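You operate a simulated robot arm through the tools that you are given. There is no shell and no other tool. Be economical: measure what you need, move in short steps, check, and stop when the job is done.

Carry out the task below with a simulated two-armed robot. There is one attempt and no reset: what you move stays moved.

## Task
Empty the blue band cup into the waste jar and cap the jar again.
Fine: unscrew the jar's cap first and lay it on the bench beside the jar; after the pour hold the jar with one hand while you screw the cap on; stand the empty cup in the drip tray; the other cup keeps its fluid; spill nothing. Set down upright: what you pick out.

Only the result counts: the job must be done as asked and must still hold three seconds after the hand-in. Knocking over, shifting, dropping, spilling or breaking anything else fails it. Lids that push on must go on centred and level and be pressed home; caps that screw on are set level and turned clockwise until they are tight.

## Robot
Two 7-joint arms with two-finger grippers on one trunk, on a base that drives. Base frame: it is fixed to the floor where the robot stands at the start and does not move with it; the origin is under the middle of the robot, x ahead of it, y to its left, z up. Lengths are in m, angles in degrees, forces in N, time in s.
The left shoulder is at the start at [0.078, 0.151, 0.988], the right one opposite. With the tool pointing down near the work surface each hand reaches from about 0.32 to 0.8 m from the robot's upright axis, wherever it stands, measured 20 degrees to its own side. Places, roughly: cup with the green band (6x6x8 cm) [-1.9, 0.4, 0.8]; drip tray [0.7, 0.2, 0.8]; waste jar cap (8x8x2 cm) [0.5, 0.1, 0.9]. Payload 2.54 kg a hand.
The tool frame of a hand sits at the grasp point between the pads (the TCP): z along the fingers, y along the line on which they close. The tips reach 0.03 m beyond it. Largest opening 0.116 m; the body of the gripper starts 0.095 m behind the TCP.
Orientation is that of the tool frame in the base frame, as a unit quaternion [w, x, y, z]. With the fingers straight down and closing along the base's y, the tool's x points along the base's -x, its y along +y and its z along -z.

## Interface
- The arms move only by the tool apply_moves. It takes "left_increments", "right_increments" or both (then of equal length, played together; a hand with none holds still); each is one flat list of numbers, 7 for each row, row after row: the turn, a rotation vector about the base's x, y, z in units of 180 degrees (1.0 is 180 degrees), then the shift along the base's x, y, z in units of 200 mm (1.0 is 200 mm), then the closure, from 0 (fully open) to 1 (shut). In form: [ax, ay, az, x, y, z, claw, ax, ay, az, x, y, z, claw, ...]. A call has 1 to 8 rows; each row is the pose to reach, as a shift and turn from the pose commanded when the call began. A call with a number of a shift or a turn outside -1 to 1 is refused whole. Rows are played at 5 a second. More than 0.05 m and 8.6 degrees between two rows, or a gripper value outside its range, and nothing of the call is played. Where a pose cannot be reached the arm comes as near as it can. A force on the tool above 40 N (or 10 N above the force at the start of the call, whichever is more), or a blocked arm, ends the call early, and 0.2 s more pass. The fingers move at their own pace (about 0.072 m/s each) and stop on an object; they squeeze with about 37 N. The grip force told is the motor's: it shows also when the fingers shut on nothing. Time passes only in rows, and 0.2 s behind the last, so rows that repeat a pose let the fingers close. The reply holds the time, the measured pose of the TCP, the force on the tool along the base axes, the opening and the grip force, in the units named above and with some noise, with the torque about the TCP (base axes, N m) and any sound that the robot's microphone picked up, and new pictures: "show" is both (left out), scene, wrist or none (wrist: the cameras of the hands that moved).
- Cameras (640 x 400 px; columns grow to the right, rows downward): "scene" is now at [0.1614, 0.0117, 1.1385]; the picture's right is [0.15, -0.99, 0.00], its down [-0.27, -0.04, -0.96] and it looks along [0.95, 0.15, -0.27] (base axes); focal length 214 px, centre (320, 200). "left" rides on the left gripper at [0.069, 0.015, -0.122] in its tool frame; the picture's right is [-0.21, 0.98, 0.00], its down [-0.83, -0.18, -0.53] and it looks along [-0.52, -0.12, 0.85] (tool axes); focal length 251 px, centre (320, 200). "right" rides on the right gripper at [0.069, -0.015, -0.122] in its tool frame; the picture's right is [0.21, 0.98, 0.00], its down [-0.83, 0.18, -0.53] and it looks along [-0.52, 0.11, 0.85] (tool axes); focal length 251 px, centre (320, 200). There is no depth. A picture from a camera that has moved, and an enlarged one, comes with that camera's place and axes in the base frame and with its lens.
- raise_lower(by): slides the trunk up (or, below 0, down) by that many m; the arms and the scene camera ride with it, the base frame stays. It gives what a move gives, with no picture.
- steer(legs): drives the robot by 1 to 6 legs, each [ahead, left, turn to the left] in m, m and degrees, along the robot's own axes; the way and the turn of a leg run together, so that a leg with both is an arc; at most 1.5 m and 180 degrees a leg. The arms and the cameras ride along, it lands a little off, and it stops where it bumps. It gives what a move gives, and a new picture of the scene camera.
- aim_head(pan, tilt): turns the head with the scene camera to pan (to the left, within 80 degrees either way) and tilt (down, from -29 to 69), counted from straight ahead of the robot. It gives what a move gives, and a new picture of the scene camera.
- zoom(camera, box): a new picture of the part [left, top, right, bottom] of that camera's present view, enlarged. No time passes.
- sign_off(): hands the job in; it is judged then, once.

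Go step by step. Nothing tells you exact positions but the pictures and the camera data: compare them with the known pose of the tool, close in by small moves and look again before you grip or let go. The budget is 120 turns and 260 pictures, counting those below and the enlarged ones. Unless the task says otherwise, let go and move clear before handing in, and close with one line.

The tools are called after "Emit:" by a JSON object that holds its "fn" and its "kwargs". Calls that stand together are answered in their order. apply_moves: Moves the arms, as the interface text tells. Its arguments: {"type":"object","properties":{"left_increments":{"type":"array"},"right_increments":{"type":"array"},"show":{"type":"string","enum":["both","scene","wrist","none"]}},"required":[]} The other tools are called the same way: raise_lower (by) slides the trunk up or down; steer (legs) drives the base; aim_head (pan, tilt) turns the head that bears the scene camera; zoom (camera, box) takes an enlarged picture of a part of a camera's view; sign_off () hands the job in.

At the start:

```text
t: 0.0
left_ee_pos: [0.4176, 0.2402, 1.1346]
left_tool_rot: [0.0, -0.001, 1.0, 0.0]
left_force: [0.3, 0.6, -0.2]
left_wrist_torque: [0.0, 0.01, -0.01]
left_finger_gap: 0.1163
left_finger_force: 0.1
right_ee_pos: [0.3885, -0.1239, 1.2162]
right_tool_rot: [0.0, 0.0, 1.0, 0.0]
right_force: [0.1, 0.5, 0.5]
right_wrist_torque: [0.01, 0.0, 0.01]
right_finger_gap: 0.1158
right_finger_force: 0.0
trunk travel left (down, up): [-0.225, 0.064]
robot x, y, heading: [-0.0018, 0.0012, -0.2]
head pan, tilt: [8.7, 15.9]
```

scene: 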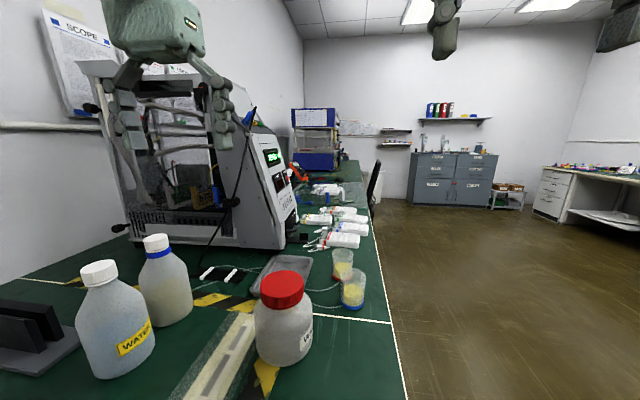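
right: 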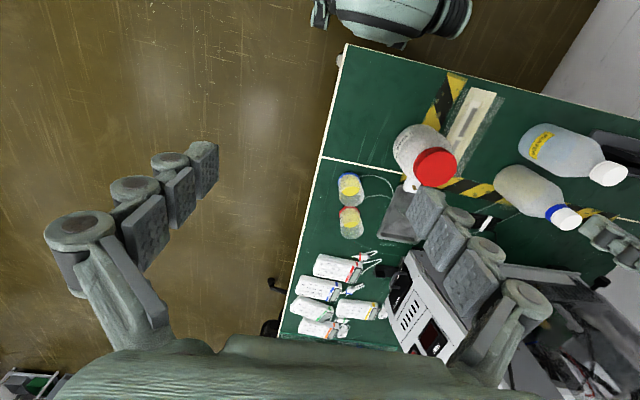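
left: 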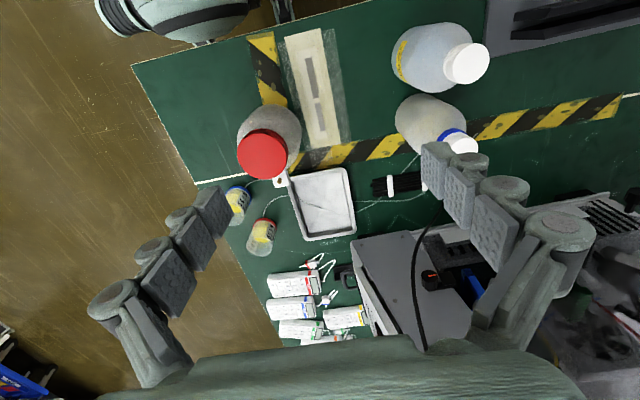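

I see the red-capped jar in front, the tray behind it, and two cups on the right; I'll zoom in to tell the cups apart and measure positions.

Emit:
{"fn": "zoom", "kwargs": {"camera": "scene", "box": [220, 230, 420, 390]}}

Emit:
{"fn": "zoom", "kwargs": {"camera": "left", "box": [180, 80, 380, 270]}}

Emit:
{"fn": "zoom", "kwargs": {"camera": "right", "box": [320, 100, 480, 250]}}

```text
2.50 times, centred on (320, 310) of scene
camera zoom: at [0.1614, 0.0117, 1.1385], right [0.15, -0.99, 0.0], down [-0.27, -0.04, -0.96], along [0.95, 0.15, -0.27], focal length 536 px, centre (320, -75)
```

zoom: 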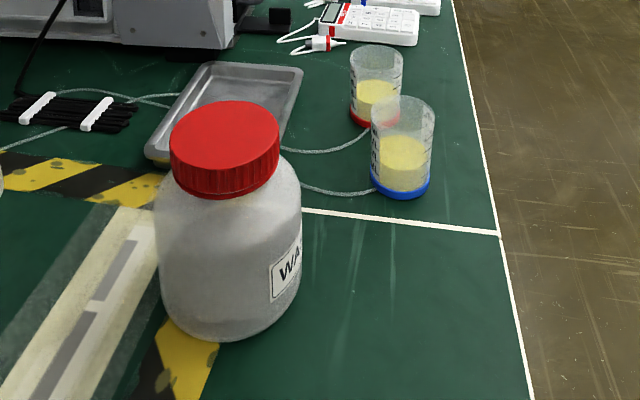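

```text
2.11 times, centred on (280, 175) of left
camera zoom: at [0.3475, 0.2565, 1.2556], right [0.21, 0.98, 0.0], down [0.83, -0.18, 0.53], along [0.52, -0.11, -0.85], focal length 529 px, centre (404, 253)
```

zoom: 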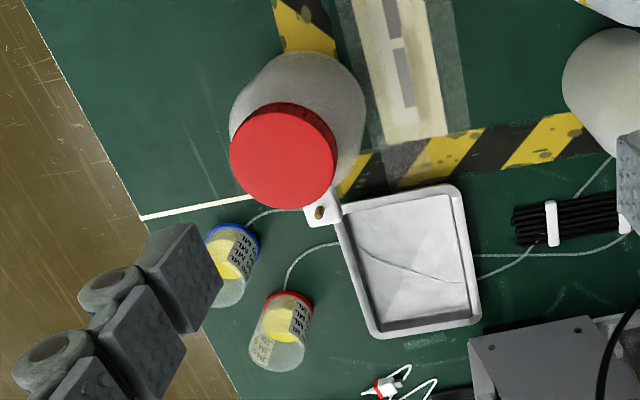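

```text
2.67 times, centred on (400, 175) of right
camera zoom: at [0.3196, -0.1392, 1.3376], right [-0.21, 0.98, 0.0], down [0.83, 0.18, 0.53], along [0.52, 0.11, -0.85], focal length 670 px, centre (107, 267)
```

zoom: 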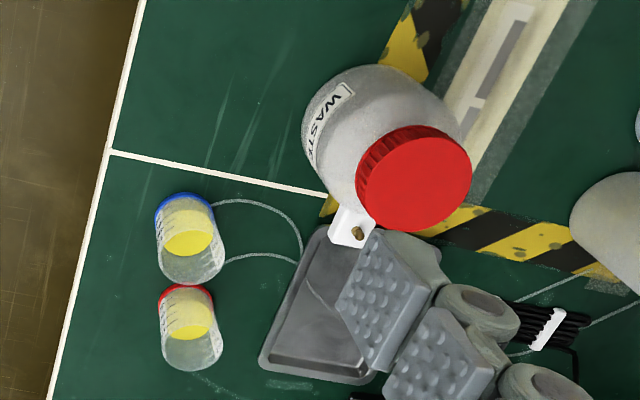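

The blue-band cup is near (0.595, 0.00), the red-band cup near (0.706, 0.026), the jar axis near (0.48, 0.133) with its cap top at z≈0.87, and the tray near (0.66, 0.20). I'll back up a little to give the hands room and look again with the head pitched down.

Emit:
{"fn": "steer", "kwargs": {"legs": [[-0.12, 0, 0]]}}

Emit:
{"fn": "aim_head", "kwargs": {"pan": 10, "tilt": 32}}

```text
t: 1.2
left_ee_pos: [0.2974, 0.2406, 1.1339]
left_tool_rot: [0.001, 0.0, 1.0, 0.001]
left_force: [-0.5, 0.2, 0.1]
left_wrist_torque: [0.01, -0.05, 0.0]
left_finger_gap: 0.1159
left_finger_force: 0.1
right_ee_pos: [0.269, -0.1243, 1.2168]
right_tool_rot: [0.001, 0.0, 1.0, 0.0]
right_force: [-0.6, -0.5, 0.9]
right_wrist_torque: [-0.02, -0.01, 0.02]
right_finger_gap: 0.116
right_finger_force: 0.1
trunk travel left (down, up): [-0.225, 0.064]
robot x, y, heading: [-0.1191, -0.0038, 0.1]
head pan, tilt: [8.7, 15.9]
camera scene: at [0.0417, 0.0116, 1.1386], right [0.15, -0.99, 0.0], down [-0.27, -0.04, -0.96], along [0.95, 0.15, -0.27], focal length 214 px, centre (320, 200)
```

scene: 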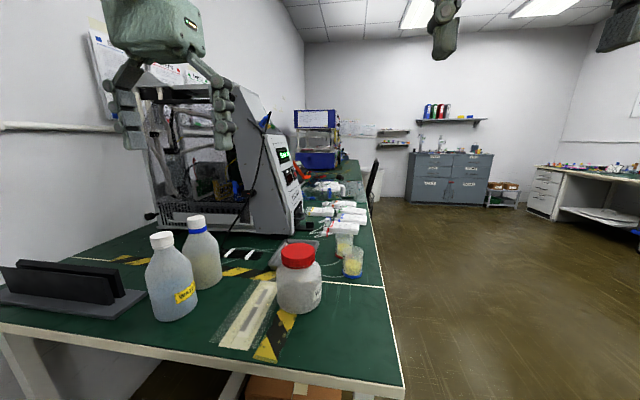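

```text
t: 2.0
left_ee_pos: [0.2987, 0.24, 1.1337]
left_tool_rot: [0.0, 0.0, 1.0, -0.002]
left_force: [-0.6, -0.4, 0.1]
left_wrist_torque: [0.01, -0.03, -0.03]
left_finger_gap: 0.1159
left_finger_force: 0.0
right_ee_pos: [0.2691, -0.1236, 1.2166]
right_tool_rot: [-0.001, 0.0, 1.0, 0.0]
right_force: [0.2, -0.4, -0.5]
right_wrist_torque: [0.0, -0.02, 0.03]
right_finger_gap: 0.1161
right_finger_force: 0.1
trunk travel left (down, up): [-0.225, 0.064]
robot x, y, heading: [-0.1181, 0.002, 0.1]
head pan, tilt: [10.0, 32.0]
camera scene: at [0.0383, 0.013, 1.1127], right [0.17, -0.98, 0.0], down [-0.52, -0.09, -0.85], along [0.84, 0.15, -0.53], focal length 214 px, centre (320, 200)
```

scene: 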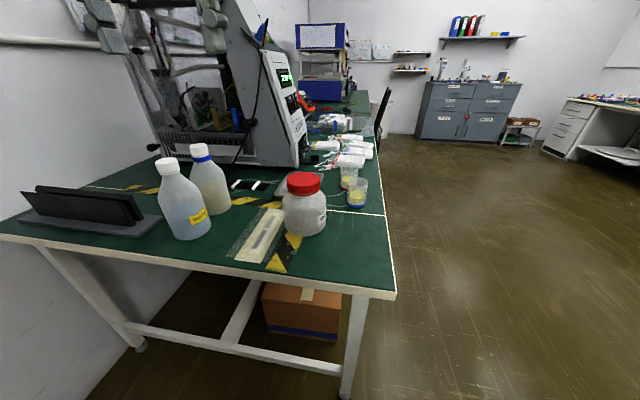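

The bench is fully in view now; I'll measure the jar up close.

Emit:
{"fn": "zoom", "kwargs": {"camera": "scene", "box": [260, 160, 380, 245]}}

```text
4.71 times, centred on (320, 202) of scene
camera zoom: at [0.0383, 0.013, 1.1127], right [0.17, -0.98, 0.0], down [-0.52, -0.09, -0.85], along [0.84, 0.15, -0.53], focal length 1009 px, centre (320, 188)
```

zoom: 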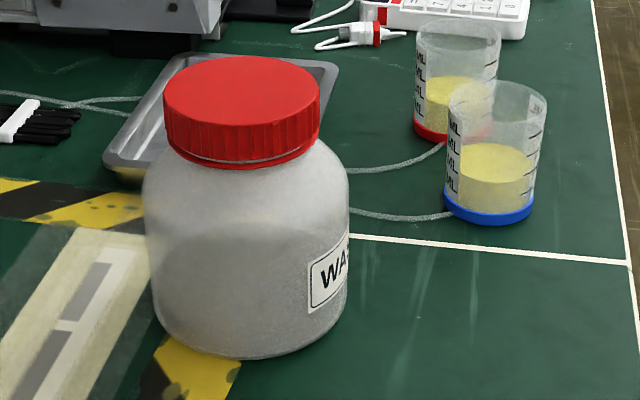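

The jar body measures about 0.11 m across, which just fits in the open gripper (0.116 m). I'll bring the left hand to a pre-grasp pose tilted 45° forward, in line with the jar.

Emit:
{"fn": "apply_moves", "kwargs": {"left_increments": [0, -0.03125, 0, 0.05, -0.067, -0.125, 0, 0, -0.0625, 0, 0.1, -0.134, -0.25, 0, 0, -0.09375, 0, 0.15, -0.2, -0.375, 0, 0, -0.125, 0, 0.2, -0.267, -0.5, 0, 0, -0.15625, 0, 0.25, -0.334, -0.625, 0, 0, -0.1875, 0, 0.3, -0.4, -0.75, 0, 0, -0.21875, 0, 0.355, -0.468, -0.875, 0, 0, -0.25, 0, 0.405, -0.535, -1.0, 0]}}

```text
t: 3.8
left_ee_pos: [0.3814, 0.1317, 0.9324]
left_tool_rot: [0.383, 0.0, 0.924, -0.001]
left_force: [0.6, -0.6, 1.2]
left_wrist_torque: [-0.01, 0.02, 0.01]
left_finger_gap: 0.116
left_finger_force: 0.1
right_ee_pos: [0.2701, -0.1231, 1.2165]
right_tool_rot: [0.0, 0.001, 1.0, 0.0]
right_force: [-0.4, 0.5, -0.9]
right_wrist_torque: [-0.01, 0.03, -0.01]
right_finger_gap: 0.1159
right_finger_force: 0.0
trunk travel left (down, up): [-0.225, 0.064]
robot x, y, heading: [-0.1188, 0.0026, 0.1]
head pan, tilt: [10.0, 32.0]
camera scene: at [0.0389, 0.0132, 1.1125], right [0.17, -0.98, 0.0], down [-0.52, -0.09, -0.85], along [0.83, 0.15, -0.53], focal length 214 px, centre (320, 200)
camera left: at [0.245, 0.1477, 0.9689], right [0.15, 0.98, 0.15], down [0.21, -0.18, 0.96], along [0.97, -0.12, -0.23], focal length 251 px, centre (320, 200)
```

scene: 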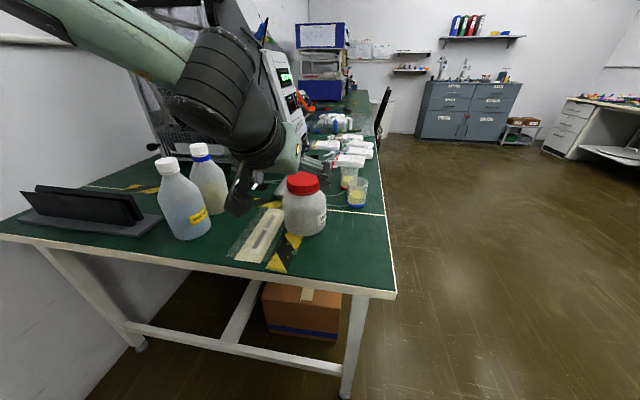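
left: 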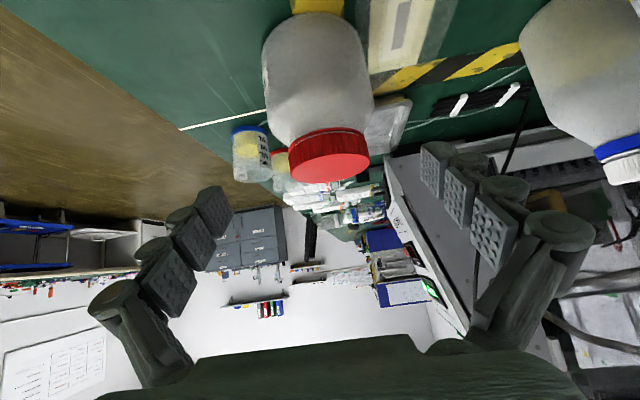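

Emit:
{"fn": "zoom", "kwargs": {"camera": "left", "box": [220, 0, 420, 200]}}

```text
2.00 times, centred on (320, 100) of left
camera zoom: at [0.245, 0.1477, 0.9689], right [0.15, 0.98, 0.15], down [0.21, -0.18, 0.96], along [0.97, -0.12, -0.23], focal length 503 px, centre (320, 400)
```

zoom: 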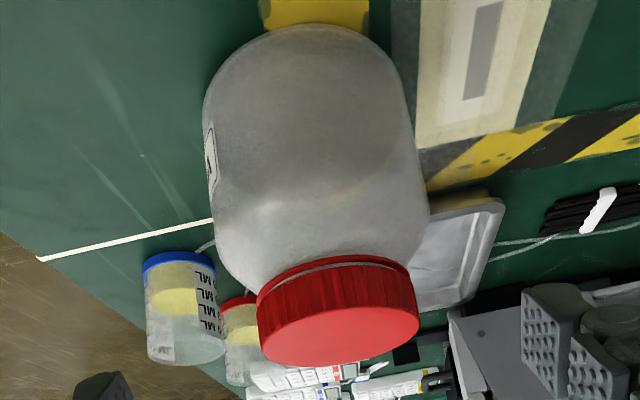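

Triangulation gives the jar axis at (0.483, 0.134) with a body diameter of about 0.111. I'll move in partway with 1.5 mm of y correction and check the clearance.

Emit:
{"fn": "apply_moves", "kwargs": {"left_increments": [0, 0, 0, 0.1, 0.0075, -0.19, 0, 0, 0, 0, 0.2, 0.0075, -0.38, 0, 0, 0, 0, 0.25, 0.0075, -0.43, 0]}}

Emit:
{"fn": "zoom", "kwargs": {"camera": "left", "box": [160, 0, 520, 320]}}

```text
t: 4.6
left_ee_pos: [0.4278, 0.1352, 0.8486]
left_tool_rot: [0.383, 0.0, 0.924, -0.001]
left_force: [-0.1, -0.2, -0.1]
left_wrist_torque: [-0.03, -0.01, -0.04]
left_finger_gap: 0.1158
left_finger_force: 0.0
right_ee_pos: [0.2694, -0.1238, 1.2164]
right_tool_rot: [0.0, 0.0, 1.0, 0.0]
right_force: [0.4, 0.4, 0.0]
right_wrist_torque: [-0.03, 0.01, 0.01]
right_finger_gap: 0.1162
right_finger_force: 0.1
trunk travel left (down, up): [-0.225, 0.064]
robot x, y, heading: [-0.123, 0.0037, -0.1]
head pan, tilt: [10.0, 32.0]
camera scene: at [0.0384, 0.013, 1.1126], right [0.17, -0.98, 0.0], down [-0.52, -0.09, -0.85], along [0.84, 0.15, -0.53], focal length 214 px, centre (320, 200)
camera left: at [0.2922, 0.1519, 0.8861], right [0.15, 0.98, 0.15], down [0.21, -0.18, 0.96], along [0.97, -0.11, -0.23], focal length 251 px, centre (320, 200)
```

scene: 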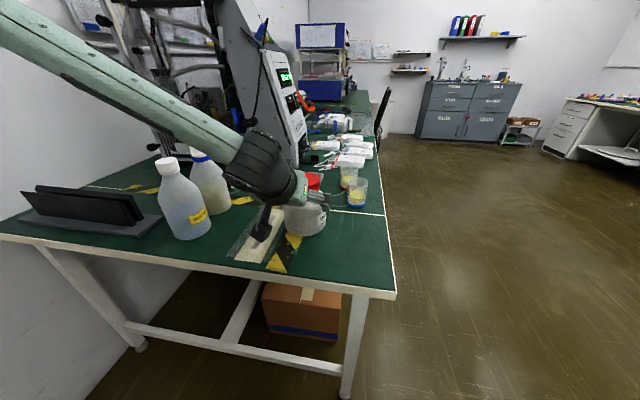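
left: 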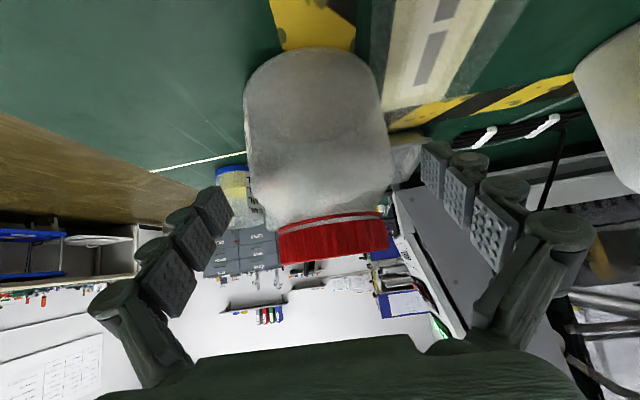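

```text
1.25 times, centred on (340, 160) of left
camera zoom: at [0.2922, 0.1519, 0.8861], right [0.15, 0.98, 0.15], down [0.21, -0.18, 0.96], along [0.97, -0.11, -0.23], focal length 314 px, centre (295, 250)
```

zoom: 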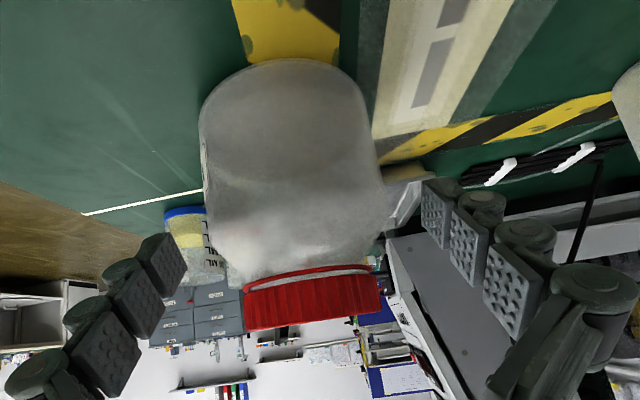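

Clearances look centred to about 1 mm. I'll slide in around the jar with a 1 mm correction.

Emit:
{"fn": "apply_moves", "kwargs": {"left_increments": [0, 0, 0, 0.065, -0.005, -0.06, 0, 0, 0, 0, 0.13, -0.005, -0.12, 0, 0, 0, 0, 0.195, -0.005, -0.18, 0, 0, 0, 0, 0.255, -0.005, -0.24, 0], "show": "both"}}

Emit:
{"fn": "zoom", "kwargs": {"camera": "left", "box": [160, 0, 520, 320]}}

```text
t: 5.6
left_ee_pos: [0.4805, 0.1356, 0.7979]
left_tool_rot: [0.382, -0.001, 0.924, 0.001]
left_force: [0.7, -0.8, -0.6]
left_wrist_torque: [0.0, -0.01, 0.0]
left_finger_gap: 0.1161
left_finger_force: 0.1
right_ee_pos: [0.2692, -0.1228, 1.2162]
right_tool_rot: [0.0, 0.0, 1.0, 0.0]
right_force: [-0.9, 0.3, -0.5]
right_wrist_torque: [0.0, -0.02, 0.01]
right_finger_gap: 0.1162
right_finger_force: 0.0
trunk travel left (down, up): [-0.225, 0.064]
robot x, y, heading: [-0.1163, 0.0015, -0.3]
head pan, tilt: [10.0, 32.0]
camera scene: at [0.0385, 0.0131, 1.1126], right [0.17, -0.98, 0.0], down [-0.52, -0.09, -0.85], along [0.84, 0.15, -0.53], focal length 214 px, centre (320, 200)
camera left: at [0.3443, 0.1513, 0.8357], right [0.15, 0.98, 0.15], down [0.21, -0.18, 0.96], along [0.97, -0.11, -0.23], focal length 251 px, centre (320, 200)
```

scene: 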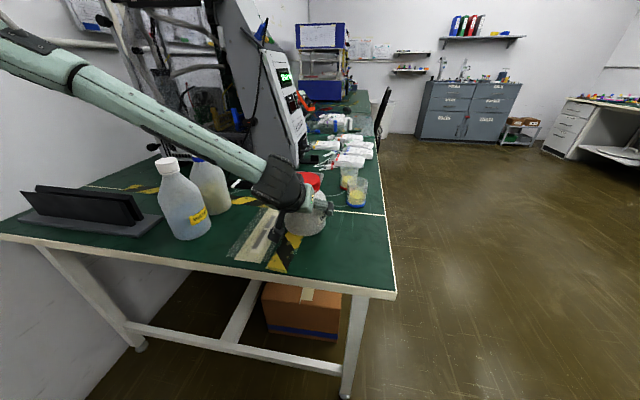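
left: 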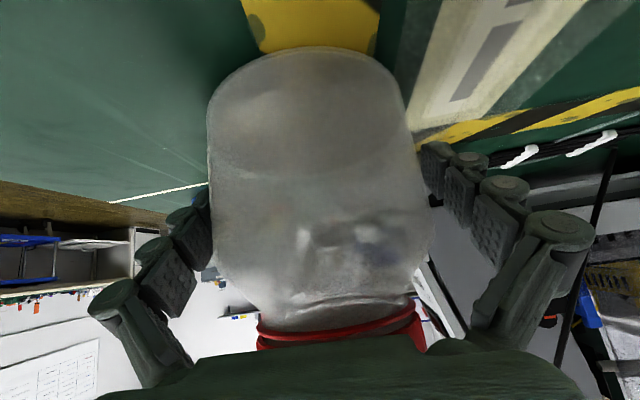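

```text
1.25 times, centred on (340, 160) of left
camera zoom: at [0.3443, 0.1513, 0.8357], right [0.15, 0.98, 0.15], down [0.21, -0.18, 0.96], along [0.97, -0.11, -0.23], focal length 314 px, centre (295, 250)
```

zoom: 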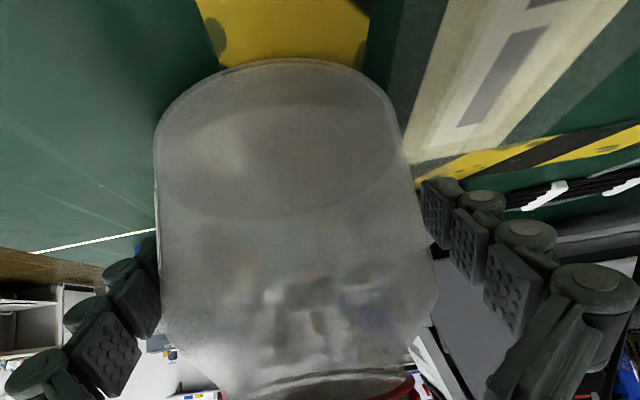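

The fingers surround the jar without contact; I'll close the left hand on it, and bring the right hand up over the cap in the same call.

Emit:
{"fn": "apply_moves", "kwargs": {"left_increments": [0, 0, 0, 0, 0, 0, 1, 0, 0, 0, 0, 0, 0, 1, 0, 0, 0, 0, 0, 0, 1, 0, 0, 0, 0, 0, 0, 1, 0, 0, 0, 0, 0, 0, 1, 0, 0, 0, 0, 0, 0, 1, 0, 0, 0, 0, 0, 0, 1], "right_increments": [0, 0, 0, 0.15, 0.15, -0.05, 0, 0, 0, 0, 0.3, 0.3, -0.15, 0, 0, 0, 0, 0.45, 0.45, -0.3, 0, 0, 0, 0, 0.6, 0.65, -0.45, 0, 0, 0, 0, 0.75, 0.8, -0.6, 0, 0, 0, 0, 0.9, 0.95, -0.75, 0, 0, 0, 0, 1.0, 1.0, -0.88, 0]}}

```text
refused: row 3 steps farther than a row can; nothing moved
```

I exceeded the step limit, so I'm spreading the same motion evenly over 8 rows.

Emit:
{"fn": "apply_moves", "kwargs": {"left_increments": [0, 0, 0, 0, 0, 0, 1, 0, 0, 0, 0, 0, 0, 1, 0, 0, 0, 0, 0, 0, 1, 0, 0, 0, 0, 0, 0, 1, 0, 0, 0, 0, 0, 0, 1, 0, 0, 0, 0, 0, 0, 1, 0, 0, 0, 0, 0, 0, 1, 0, 0, 0, 0, 0, 0, 1], "right_increments": [0, 0, 0, 0.125, 0.125, -0.1, 0, 0, 0, 0, 0.25, 0.25, -0.2, 0, 0, 0, 0, 0.375, 0.375, -0.3, 0, 0, 0, 0, 0.5, 0.5, -0.4, 0, 0, 0, 0, 0.625, 0.625, -0.5, 0, 0, 0, 0, 0.75, 0.75, -0.6, 0, 0, 0, 0, 0.875, 0.875, -0.7, 0, 0, 0, 0, 1.0, 1.0, -0.8, 0]}}

```text
t: 7.4
left_ee_pos: [0.4799, 0.1347, 0.8001]
left_tool_rot: [0.384, 0.0, 0.923, -0.001]
left_force: [-6.7, -4.8, 10.2]
left_wrist_torque: [-0.69, 0.26, -0.42]
left_finger_gap: 0.1088
left_finger_force: 37.3
right_ee_pos: [0.4687, 0.075, 1.0577]
right_tool_rot: [0.001, 0.0, 1.0, -0.001]
right_force: [0.4, 0.0, 0.4]
right_wrist_torque: [0.06, 0.02, 0.03]
right_finger_gap: 0.1161
right_finger_force: 0.1
trunk travel left (down, up): [-0.225, 0.064]
robot x, y, heading: [-0.1182, 0.0003, 0.0]
head pan, tilt: [10.0, 32.0]
camera scene: at [0.037, 0.0125, 1.1129], right [0.17, -0.98, 0.0], down [-0.52, -0.09, -0.85], along [0.84, 0.15, -0.53], focal length 214 px, centre (320, 200)
camera right: at [0.3992, 0.0598, 1.1779], right [-0.21, 0.98, 0.0], down [0.82, 0.18, 0.54], along [0.52, 0.11, -0.84], focal length 251 px, centre (320, 200)
camera left: at [0.3432, 0.1506, 0.837], right [0.15, 0.98, 0.15], down [0.2, -0.18, 0.96], along [0.97, -0.12, -0.23], focal length 251 px, centre (320, 200)
```

scene: 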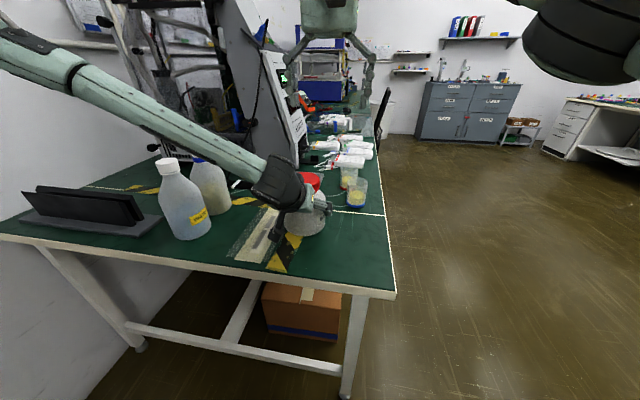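
right: 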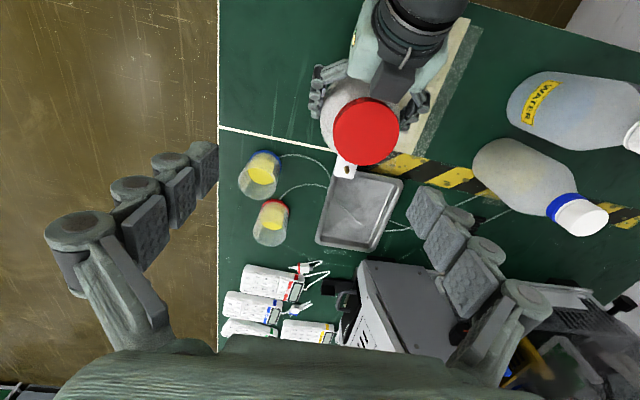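
left: 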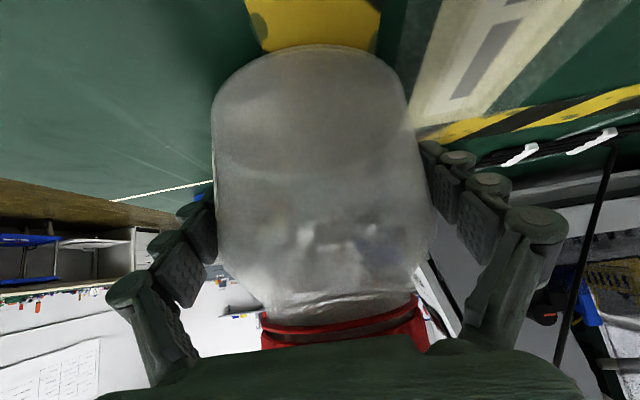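

The jar is held firmly (gap 0.109). I'll measure the cap centre from the right wrist camera.

Emit:
{"fn": "zoom", "kwargs": {"camera": "right", "box": [290, 50, 450, 210]}}

```text
2.50 times, centred on (370, 130) of right
camera zoom: at [0.3992, 0.0598, 1.1779], right [-0.21, 0.98, 0.0], down [0.82, 0.18, 0.54], along [0.52, 0.11, -0.84], focal length 629 px, centre (195, 375)
```

zoom: 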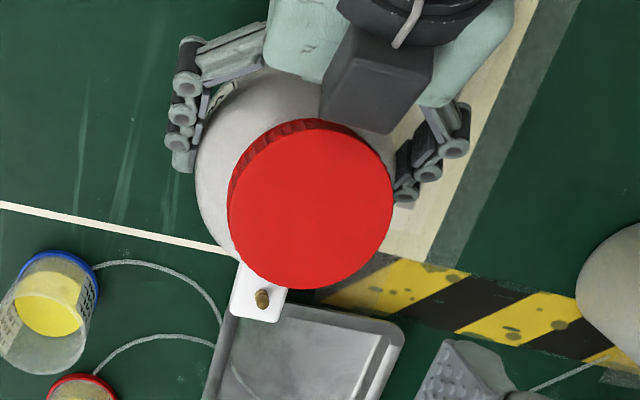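

The left hand's palm is close to the cap, so I'll flatten its tilt by 20° while open and re-grip. This leaves the right fingers room to turn.

Emit:
{"fn": "apply_moves", "kwargs": {"left_increments": [0, 0, 0, 0, 0, 0, 0, 0, 0, 0, 0, 0, 0, 0, 0, -0.037, 0, -0.01, 0, 0, 0, 0, -0.074, 0, -0.02, 0, 0, 0, 0, -0.111, 0, -0.025, 0, 0, 0, 0, -0.111, 0, -0.025, 0, 0, 1, 0, -0.111, 0, -0.025, 0, 0, 1, 0, -0.111, 0, -0.025, 0, 0, 1]}}

Emit:
{"fn": "zoom", "kwargs": {"camera": "right", "box": [290, 50, 450, 210]}}

```text
t: 9.2
left_ee_pos: [0.4769, 0.1343, 0.7973]
left_tool_rot: [0.538, 0.0, 0.843, -0.001]
left_force: [-0.1, -1.0, -0.7]
left_wrist_torque: [0.02, 0.02, 0.01]
left_finger_gap: 0.1087
left_finger_force: 36.9
right_ee_pos: [0.4697, 0.0754, 1.056]
right_tool_rot: [0.0, 0.0, 1.0, -0.001]
right_force: [0.2, 1.0, -0.1]
right_wrist_torque: [0.02, 0.02, 0.04]
right_finger_gap: 0.1161
right_finger_force: 0.0
trunk travel left (down, up): [-0.225, 0.064]
robot x, y, heading: [-0.1161, -0.0003, 0.1]
head pan, tilt: [10.0, 32.0]
camera scene: at [0.0386, 0.013, 1.1125], right [0.17, -0.98, 0.0], down [-0.52, -0.09, -0.85], along [0.84, 0.15, -0.53], focal length 214 px, centre (320, 200)
camera left: at [0.3356, 0.1503, 0.7875], right [0.09, 0.98, 0.19], down [-0.13, -0.18, 0.97], along [0.99, -0.11, 0.12], focal length 251 px, centre (320, 200)
```

scene: 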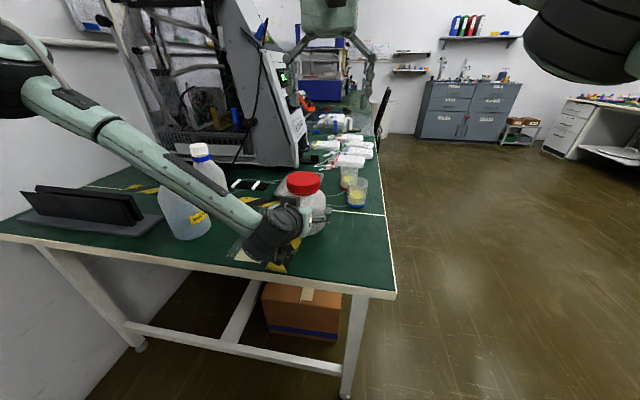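
left: 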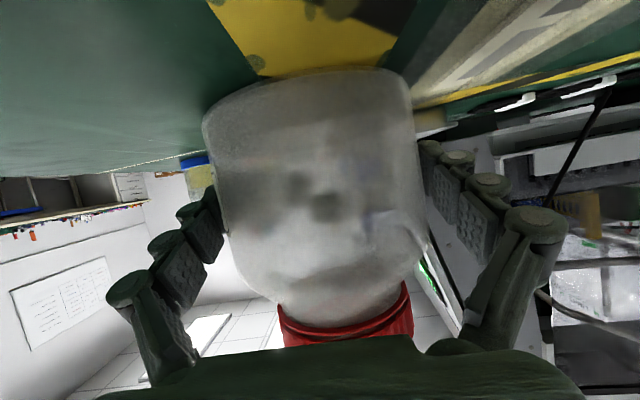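

```text
2.50 times, centred on (370, 130) of right
camera zoom: at [0.4007, 0.06, 1.1771], right [-0.21, 0.98, 0.0], down [0.83, 0.18, 0.53], along [0.52, 0.11, -0.85], focal length 629 px, centre (195, 375)
```

zoom: 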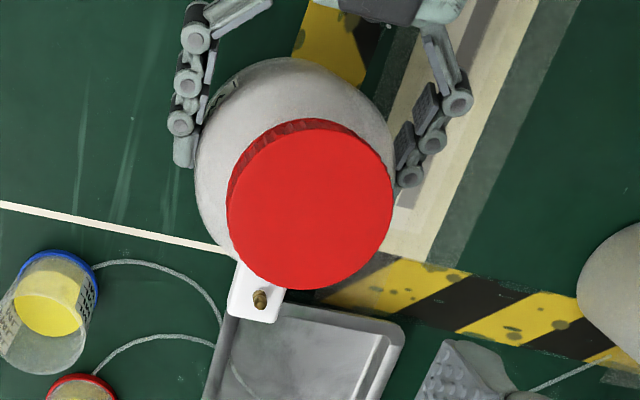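

The left hand is now clear of the cap and holding the jar, and the cap centre is at (0.481, 0.1346). I'll bring the right hand above it with the fingers turned −42.5° so there is room to turn counter-clockwise.

Emit:
{"fn": "apply_moves", "kwargs": {"right_increments": [0, 0, -0.0472, 0.0115, 0.0595, -0.14, 0.1, 0, 0, -0.0944, 0.023, 0.119, -0.28, 0.1, 0, 0, -0.1416, 0.0345, 0.1785, -0.42, 0.1, 0, 0, -0.1888, 0.046, 0.238, -0.56, 0.1, 0, 0, -0.236, 0.0575, 0.2975, -0.7, 0.1, 0, 0, -0.236, 0.0575, 0.2975, -0.75, 0.1]}}

```text
t: 10.6
left_ee_pos: [0.4759, 0.1344, 0.7989]
left_tool_rot: [0.537, 0.0, 0.843, 0.0]
left_force: [-0.6, 0.4, 0.1]
left_wrist_torque: [0.02, 0.0, -0.05]
left_finger_gap: 0.1083
left_finger_force: 37.2
right_ee_pos: [0.478, 0.1372, 0.9076]
right_tool_rot: [0.0, 0.364, 0.931, 0.0]
right_force: [-0.4, -0.6, -0.6]
right_wrist_torque: [0.03, -0.01, 0.03]
right_finger_gap: 0.1045
right_finger_force: 0.0
trunk travel left (down, up): [-0.225, 0.064]
robot x, y, heading: [-0.1188, -0.0018, -0.1]
head pan, tilt: [10.0, 32.0]
camera scene: at [0.0387, 0.013, 1.1125], right [0.17, -0.98, 0.0], down [-0.52, -0.09, -0.85], along [0.83, 0.15, -0.53], focal length 214 px, centre (320, 200)
camera right: at [0.4183, 0.1711, 1.0274], right [0.5, 0.86, 0.0], down [0.73, -0.43, 0.53], along [0.46, -0.27, -0.85], focal length 251 px, centre (320, 200)
```

scene: 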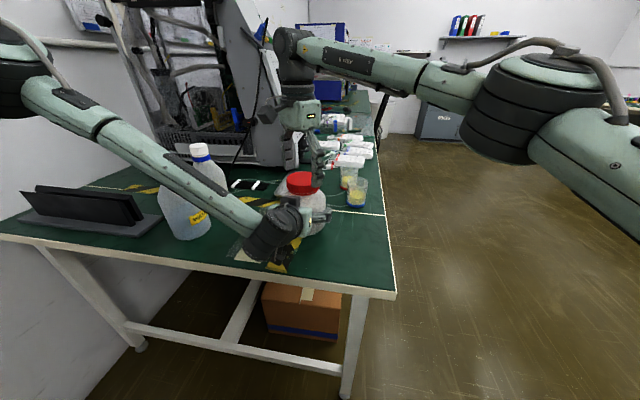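
right: 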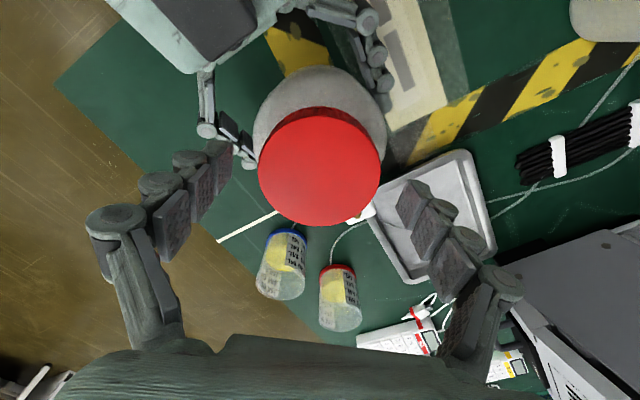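

The cap is centred within 2 mm. I'll descend around it and close.

Emit:
{"fn": "apply_moves", "kwargs": {"right_increments": [0, 0, 0, 0.0075, -0.006, -0.09, 0.1, 0, 0, 0, 0.0075, -0.006, -0.175, 0.1, 0, 0, 0, 0.0075, -0.006, -0.175, 1, 0, 0, 0, 0.0075, -0.006, -0.175, 1, 0, 0, 0, 0.0075, -0.006, -0.175, 1]}}

```text
t: 11.8
left_ee_pos: [0.4748, 0.1341, 0.7987]
left_tool_rot: [0.536, -0.001, 0.844, 0.0]
left_force: [4.6, -6.1, -11.0]
left_wrist_torque: [-0.36, -0.21, 0.64]
left_finger_gap: 0.1088
left_finger_force: 36.0
right_ee_pos: [0.4806, 0.1339, 0.8738]
right_tool_rot: [0.001, 0.363, 0.932, 0.003]
right_force: [3.8, 5.2, 22.6]
right_wrist_torque: [0.14, -0.19, -0.42]
right_finger_gap: 0.0779
right_finger_force: 37.1
trunk travel left (down, up): [-0.225, 0.064]
robot x, y, heading: [-0.1183, 0.0055, 0.4]
head pan, tilt: [10.0, 32.0]
camera scene: at [0.0381, 0.0128, 1.1129], right [0.17, -0.98, 0.0], down [-0.52, -0.09, -0.85], along [0.84, 0.15, -0.53], focal length 214 px, centre (320, 200)
camera right: at [0.4192, 0.1686, 0.9951], right [0.5, 0.86, 0.01], down [0.73, -0.43, 0.54], along [0.47, -0.27, -0.84], focal length 251 px, centre (320, 200)
```

scene: 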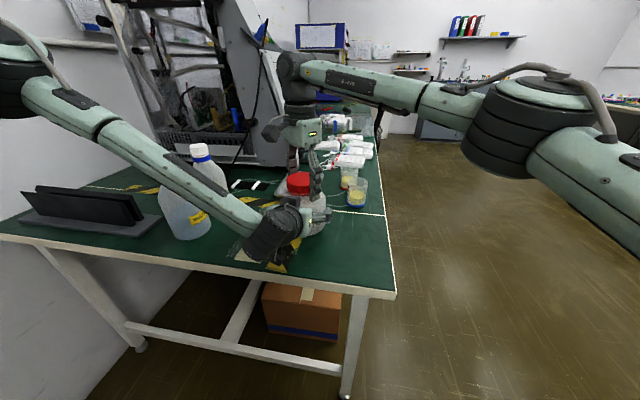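
right: 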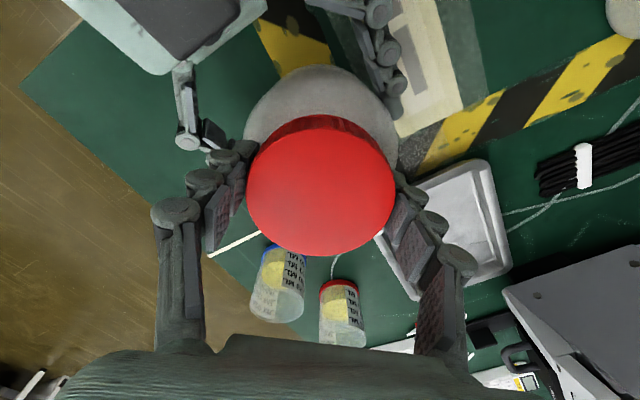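

The fingers hold the cap, with the tips just touching the jar's shoulder (22 N up). I'll ease up 3 mm and begin turning counter-clockwise.

Emit:
{"fn": "apply_moves", "kwargs": {"right_increments": [0, 0, 0, 0, 0, 0.02, 1, 0, 0, 0.0472, 0, 0, 0.02, 1, 0, 0, 0.0944, 0, 0, 0.02, 1, 0, 0, 0.1416, 0, 0, 0.02, 1, 0, 0, 0.1888, 0, 0, 0.022, 1, 0, 0, 0.236, 0, 0, 0.024, 1, 0, 0, 0.2832, 0, 0, 0.026, 1, 0, 0, 0.3304, 0, 0, 0.028, 1], "show": "wrist"}}

```text
t: 13.6
left_ee_pos: [0.477, 0.1345, 0.7984]
left_tool_rot: [0.537, 0.0, 0.844, -0.001]
left_force: [-3.5, -1.0, -7.9]
left_wrist_torque: [-0.16, 0.09, 0.11]
left_finger_gap: 0.1089
left_finger_force: 37.0
right_ee_pos: [0.4824, 0.1346, 0.8772]
right_tool_rot: [0.0, -0.148, 0.989, 0.0]
right_force: [4.0, 3.0, 9.5]
right_wrist_torque: [0.3, -0.2, -0.2]
right_finger_gap: 0.076
right_finger_force: 37.0
trunk travel left (down, up): [-0.225, 0.064]
robot x, y, heading: [-0.1146, -0.0002, 0.3]
head pan, tilt: [10.0, 32.0]
camera right: at [0.4209, 0.0994, 0.9982], right [-0.49, 0.87, 0.0], down [0.74, 0.42, 0.53], along [0.46, 0.26, -0.85], focal length 251 px, centre (320, 200)
```

right: 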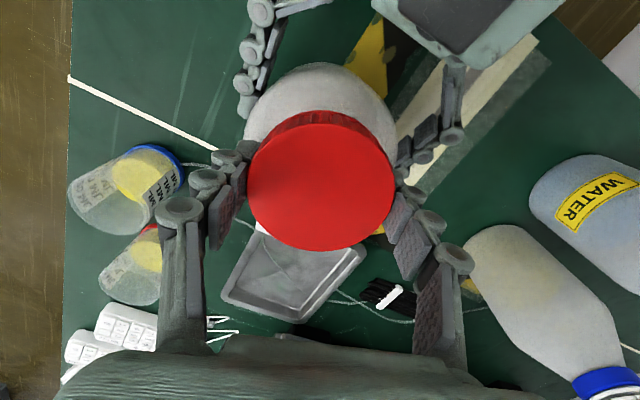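

The cap turns with low torque. I'll continue another 34°, then open and start back.

Emit:
{"fn": "apply_moves", "kwargs": {"right_increments": [0, 0, 0.0472, 0, 0, 0.003, 1, 0, 0, 0.0944, 0, 0, 0.006, 1, 0, 0, 0.1416, 0, 0, 0.009, 1, 0, 0, 0.1888, 0, 0, 0.012, 1, 0, 0, 0.1888, 0, 0, 0.012, 0.12, 0, 0, 0.1416, 0, 0, 0.012, 0.12, 0, 0, 0.0944, 0, 0, 0.012, 0.12, 0, 0, 0.0472, 0, 0, 0.012, 0.12], "show": "none"}}

Emit:
{"fn": "apply_moves", "kwargs": {"right_increments": [0, 0, -0.0472, 0, 0, 0, 0.12, 0, 0, -0.0944, 0, 0, 0, 0.12, 0, 0, -0.1416, 0, 0, 0, 0.12, 0, 0, -0.1888, 0, 0, 0, 0.12, 0, 0, -0.236, 0, 0, 0, 0.12, 0, 0, -0.2832, 0, 0, 0, 0.12, 0, 0, -0.3304, 0, 0, 0, 0.12], "show": "wrist"}}

```text
t: 15.4
left_ee_pos: [0.476, 0.1351, 0.7983]
left_tool_rot: [0.538, 0.0, 0.843, -0.001]
left_force: [0.2, 0.8, 0.0]
left_wrist_torque: [0.02, 0.02, -0.02]
left_finger_gap: 0.1087
left_finger_force: 36.0
right_ee_pos: [0.4813, 0.1348, 0.8803]
right_tool_rot: [0.0, -0.219, 0.976, 0.0]
right_force: [-0.6, 0.5, -0.7]
right_wrist_torque: [0.01, -0.02, 0.02]
right_finger_gap: 0.1023
right_finger_force: 0.0
trunk travel left (down, up): [-0.225, 0.064]
robot x, y, heading: [-0.1157, 0.0022, -0.0]
head pan, tilt: [10.0, 32.0]
```

```text
t: 17.0
left_ee_pos: [0.4765, 0.1353, 0.7999]
left_tool_rot: [0.538, 0.0, 0.843, -0.001]
left_force: [0.1, -0.6, -0.8]
left_wrist_torque: [-0.02, 0.02, -0.02]
left_finger_gap: 0.1087
left_finger_force: 37.2
right_ee_pos: [0.4828, 0.1355, 0.8809]
right_tool_rot: [0.0, 0.294, 0.956, 0.0]
right_force: [0.6, 0.6, 0.9]
right_wrist_torque: [0.0, 0.0, 0.02]
right_finger_gap: 0.1022
right_finger_force: 0.1
trunk travel left (down, up): [-0.225, 0.064]
robot x, y, heading: [-0.1151, -0.0009, -0.1]
head pan, tilt: [10.0, 32.0]
camera right: at [0.417, 0.161, 1.001], right [0.37, 0.93, 0.0], down [0.78, -0.31, 0.53], along [0.5, -0.2, -0.85], focal length 251 px, centre (320, 200)
```

right: 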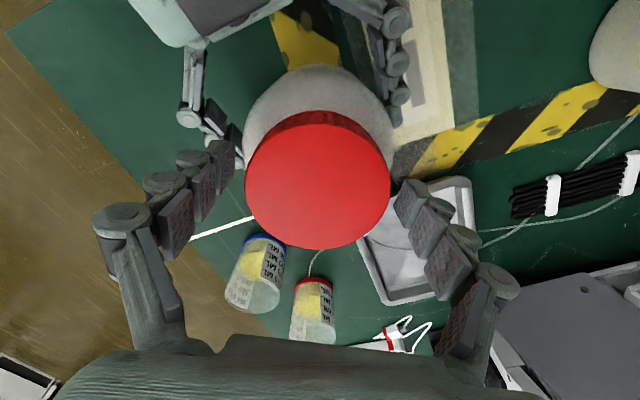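

The hand is free again at −34° with the cap unmoved, so I'll start the second bite.

Emit:
{"fn": "apply_moves", "kwargs": {"right_increments": [0, 0, 0, 0, 0, -0.01, 1, 0, 0, 0, 0, 0, -0.01, 1, 0, 0, 0.0472, 0, 0, -0.007, 1, 0, 0, 0.0944, 0, 0, -0.004, 1, 0, 0, 0.1416, 0, 0, -0.001, 1, 0, 0, 0.1888, 0, 0, 0.002, 1, 0, 0, 0.236, 0, 0, 0.005, 1, 0, 0, 0.2832, 0, 0, 0.008, 1], "show": "none"}}

Emit:
{"fn": "zoom", "kwargs": {"camera": "scene", "box": [260, 150, 360, 240]}}

```text
t: 18.8
left_ee_pos: [0.4759, 0.1351, 0.7999]
left_tool_rot: [0.538, -0.001, 0.843, 0.0]
left_force: [8.3, 6.7, -0.2]
left_wrist_torque: [-0.26, 0.8, 0.07]
left_finger_gap: 0.1085
left_finger_force: 36.8
right_ee_pos: [0.4834, 0.1343, 0.8819]
right_tool_rot: [-0.001, -0.149, 0.989, 0.0]
right_force: [-7.7, -5.6, -2.7]
right_wrist_torque: [-0.23, -0.14, -0.02]
right_finger_gap: 0.0748
right_finger_force: 36.8
trunk travel left (down, up): [-0.225, 0.064]
robot x, y, heading: [-0.1209, -0.0033, -0.0]
head pan, tilt: [10.0, 32.0]
```

```text
4.44 times, centred on (310, 195) of scene
camera zoom: at [0.0386, 0.0131, 1.1126], right [0.17, -0.98, 0.0], down [-0.52, -0.09, -0.85], along [0.84, 0.15, -0.53], focal length 953 px, centre (364, 222)
```

zoom: 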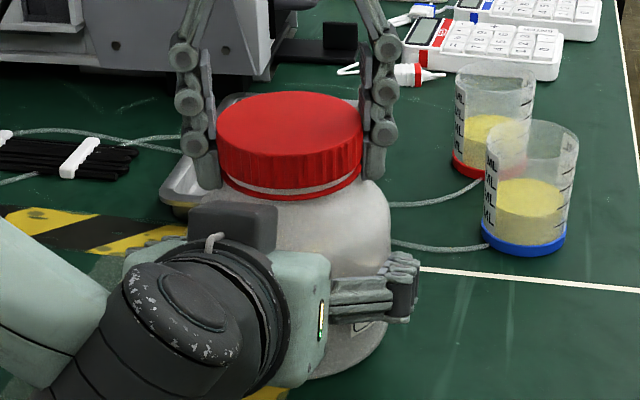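

The cap is gripped well; I'll finish this bite and go back for the next.

Emit:
{"fn": "apply_moves", "kwargs": {"right_increments": [0, 0, 0.0472, 0, 0, 0.004, 1, 0, 0, 0.0944, 0, 0, 0.008, 1, 0, 0, 0.1416, 0, 0, 0.012, 1, 0, 0, 0.1888, 0, 0, 0.016, 1, 0, 0, 0.1888, 0, 0, 0.016, 0.12, 0, 0, 0.1416, 0, 0, 0.016, 0.12, 0, 0, 0.0944, 0, 0, 0.016, 0.12, 0, 0, 0.0472, 0, 0, 0.016, 0.12], "show": "none"}}

Emit:
{"fn": "apply_moves", "kwargs": {"right_increments": [0, 0, -0.0472, 0, 0, 0, 0.12, 0, 0, -0.0944, 0, 0, 0, 0.12, 0, 0, -0.1416, 0, 0, 0, 0.12, 0, 0, -0.1888, 0, 0, 0, 0.12, 0, 0, -0.236, 0, 0, 0, 0.12, 0, 0, -0.2832, 0, 0, 0, 0.12, 0, 0, -0.3304, 0, 0, 0, 0.12], "show": "none"}}

Emit:
{"fn": "zoom", "kwargs": {"camera": "scene", "box": [260, 150, 360, 240]}}

```text
t: 20.6
left_ee_pos: [0.4757, 0.1346, 0.7995]
left_tool_rot: [0.537, 0.0, 0.844, 0.0]
left_force: [-1.3, -2.0, -0.3]
left_wrist_torque: [-0.06, -0.07, -0.05]
left_finger_gap: 0.1088
left_finger_force: 37.0
right_ee_pos: [0.4823, 0.1351, 0.8845]
right_tool_rot: [0.0, -0.219, 0.976, 0.0]
right_force: [-0.3, 0.1, -0.2]
right_wrist_torque: [0.02, 0.0, -0.01]
right_finger_gap: 0.1022
right_finger_force: 0.0
trunk travel left (down, up): [-0.225, 0.064]
robot x, y, heading: [-0.1221, -0.0035, 0.2]
head pan, tilt: [10.0, 32.0]
```

```text
t: 22.2
left_ee_pos: [0.4758, 0.1348, 0.7991]
left_tool_rot: [0.538, 0.001, 0.843, -0.002]
left_force: [0.7, -0.8, 0.3]
left_wrist_torque: [0.01, -0.01, 0.02]
left_finger_gap: 0.1087
left_finger_force: 37.4
right_ee_pos: [0.4836, 0.135, 0.8837]
right_tool_rot: [0.0, 0.294, 0.956, 0.0]
right_force: [-0.1, -0.4, 0.2]
right_wrist_torque: [0.03, 0.01, 0.0]
right_finger_gap: 0.1019
right_finger_force: 0.0
trunk travel left (down, up): [-0.225, 0.064]
robot x, y, heading: [-0.1199, -0.0018, -0.1]
head pan, tilt: [10.0, 32.0]
```

```text
4.44 times, centred on (310, 195) of scene
camera zoom: at [0.0386, 0.0131, 1.1125], right [0.17, -0.98, 0.0], down [-0.52, -0.09, -0.85], along [0.84, 0.15, -0.53], focal length 953 px, centre (364, 222)
```

zoom: 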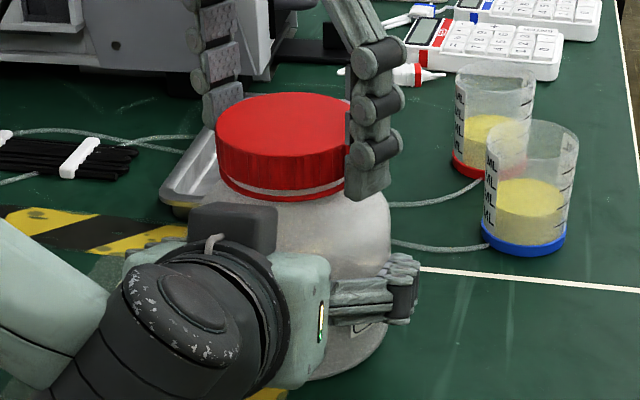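

The cap seems to have risen about 3 mm in 180° of turning, so the thread is working. Third bite, starting slightly lower.

Emit:
{"fn": "apply_moves", "kwargs": {"right_increments": [0, 0, 0, 0, 0, -0.02, 1, 0, 0, 0, 0, 0, -0.02, 1, 0, 0, 0.0472, 0, 0, -0.015, 1, 0, 0, 0.0944, 0, 0, -0.01, 1, 0, 0, 0.1416, 0, 0, -0.005, 1, 0, 0, 0.1888, 0, 0, 0.0, 1, 0, 0, 0.236, 0, 0, 0.005, 1, 0, 0, 0.2832, 0, 0, 0.01, 1], "show": "none"}}

Emit:
{"fn": "apply_moves", "kwargs": {"right_increments": [0, 0, 0.0472, 0, 0, 0.005, 1, 0, 0, 0.0944, 0, 0, 0.01, 1, 0, 0, 0.1416, 0, 0, 0.015, 1, 0, 0, 0.1888, 0, 0, 0.02, 1, 0, 0, 0.1888, 0, 0, 0.04, 1], "show": "none"}}

Emit:
{"fn": "zoom", "kwargs": {"camera": "scene", "box": [260, 150, 360, 240]}}

```text
t: 24.0
left_ee_pos: [0.4758, 0.1346, 0.7995]
left_tool_rot: [0.537, 0.0, 0.843, 0.0]
left_force: [0.4, 0.3, -0.4]
left_wrist_torque: [0.02, 0.02, 0.01]
left_finger_gap: 0.1088
left_finger_force: 36.8
right_ee_pos: [0.4828, 0.1358, 0.886]
right_tool_rot: [-0.001, -0.149, 0.989, 0.001]
right_force: [0.5, 0.0, -0.1]
right_wrist_torque: [0.02, 0.0, -0.01]
right_finger_gap: 0.0752
right_finger_force: 36.7
trunk travel left (down, up): [-0.225, 0.064]
robot x, y, heading: [-0.1191, -0.0026, 0.1]
head pan, tilt: [10.0, 32.0]
```

```text
t: 25.2
left_ee_pos: [0.476, 0.1337, 0.7993]
left_tool_rot: [0.537, -0.001, 0.844, 0.0]
left_force: [0.7, 0.6, 0.6]
left_wrist_torque: [0.0, 0.03, 0.0]
left_finger_gap: 0.1087
left_finger_force: 36.7
right_ee_pos: [0.4807, 0.1344, 0.8933]
right_tool_rot: [0.0, -0.43, 0.903, 0.001]
right_force: [-0.4, 1.2, 0.4]
right_wrist_torque: [-0.02, 0.01, 0.04]
right_finger_gap: 0.0752
right_finger_force: 36.8
trunk travel left (down, up): [-0.225, 0.064]
robot x, y, heading: [-0.1186, 0.0021, 0.0]
head pan, tilt: [10.0, 32.0]
```

```text
4.44 times, centred on (310, 195) of scene
camera zoom: at [0.0386, 0.013, 1.1126], right [0.17, -0.98, 0.0], down [-0.52, -0.09, -0.85], along [0.84, 0.15, -0.53], focal length 953 px, centre (364, 222)
```

zoom: 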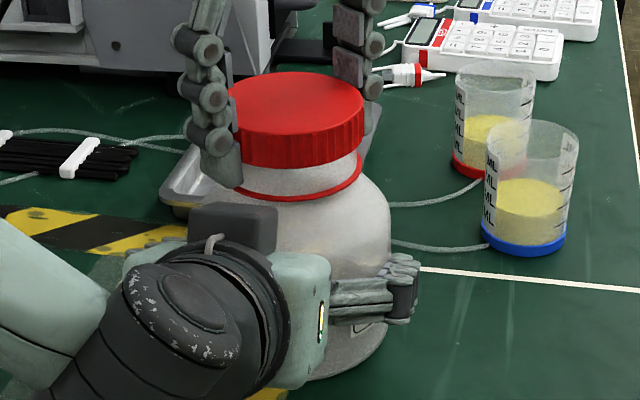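

The cap has come free and the neck is visible. I'll lift it and carry it to a clear spot right and in front of the jar, near (0.43, −0.02).

Emit:
{"fn": "apply_moves", "kwargs": {"right_increments": [0, 0, 0, 0, 0, 0.15, 1, 0, 0, 0, 0, 0, 0.3, 1, 0, 0, -0.0472, -0.043, -0.129, 0.3, 1, 0, 0, -0.0944, -0.086, -0.258, 0.3, 1, 0, 0, -0.1416, -0.129, -0.387, 0.3, 1, 0, 0, -0.1888, -0.172, -0.516, 0.2, 1, 0, 0, -0.236, -0.215, -0.645, 0.1, 1, 0, 0, -0.2832, -0.258, -0.7725, 0, 1]}}

```text
t: 27.0
left_ee_pos: [0.4752, 0.1348, 0.799]
left_tool_rot: [0.537, 0.0, 0.843, 0.0]
left_force: [0.1, 0.3, -0.6]
left_wrist_torque: [0.0, 0.01, 0.02]
left_finger_gap: 0.1088
left_finger_force: 37.0
right_ee_pos: [0.4306, -0.0223, 0.8911]
right_tool_rot: [0.0, 0.001, 1.0, 0.0]
right_force: [-0.2, -0.1, -0.7]
right_wrist_torque: [0.0, 0.0, -0.02]
right_finger_gap: 0.0749
right_finger_force: 36.8
right hand out of reach, approached as far as the arm can: row 1, 2
trunk travel left (down, up): [-0.225, 0.064]
robot x, y, heading: [-0.1163, -0.001, -0.1]
head pan, tilt: [10.0, 32.0]
camera scene: at [0.0386, 0.0128, 1.1126], right [0.17, -0.98, 0.0], down [-0.52, -0.09, -0.85], along [0.84, 0.15, -0.53], focal length 214 px, centre (320, 200)
camera right: at [0.3624, -0.0374, 1.0127], right [-0.21, 0.98, 0.0], down [0.83, 0.18, 0.53], along [0.52, 0.11, -0.85], focal length 251 px, centre (320, 200)
```

scene: 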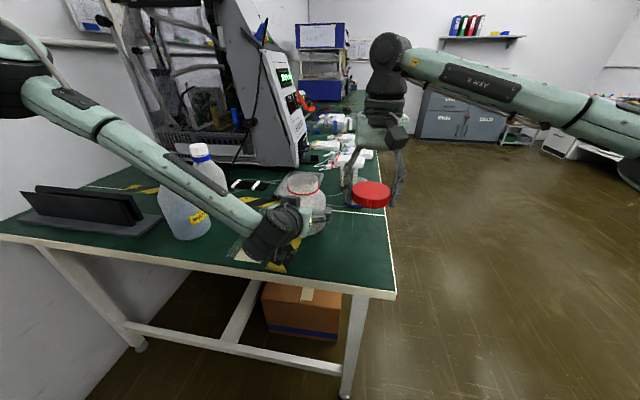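
right: 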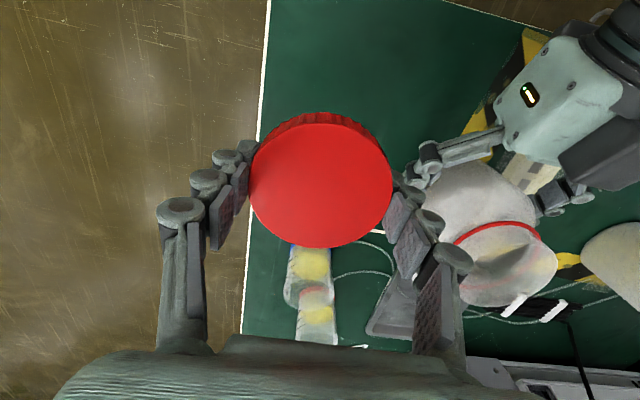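

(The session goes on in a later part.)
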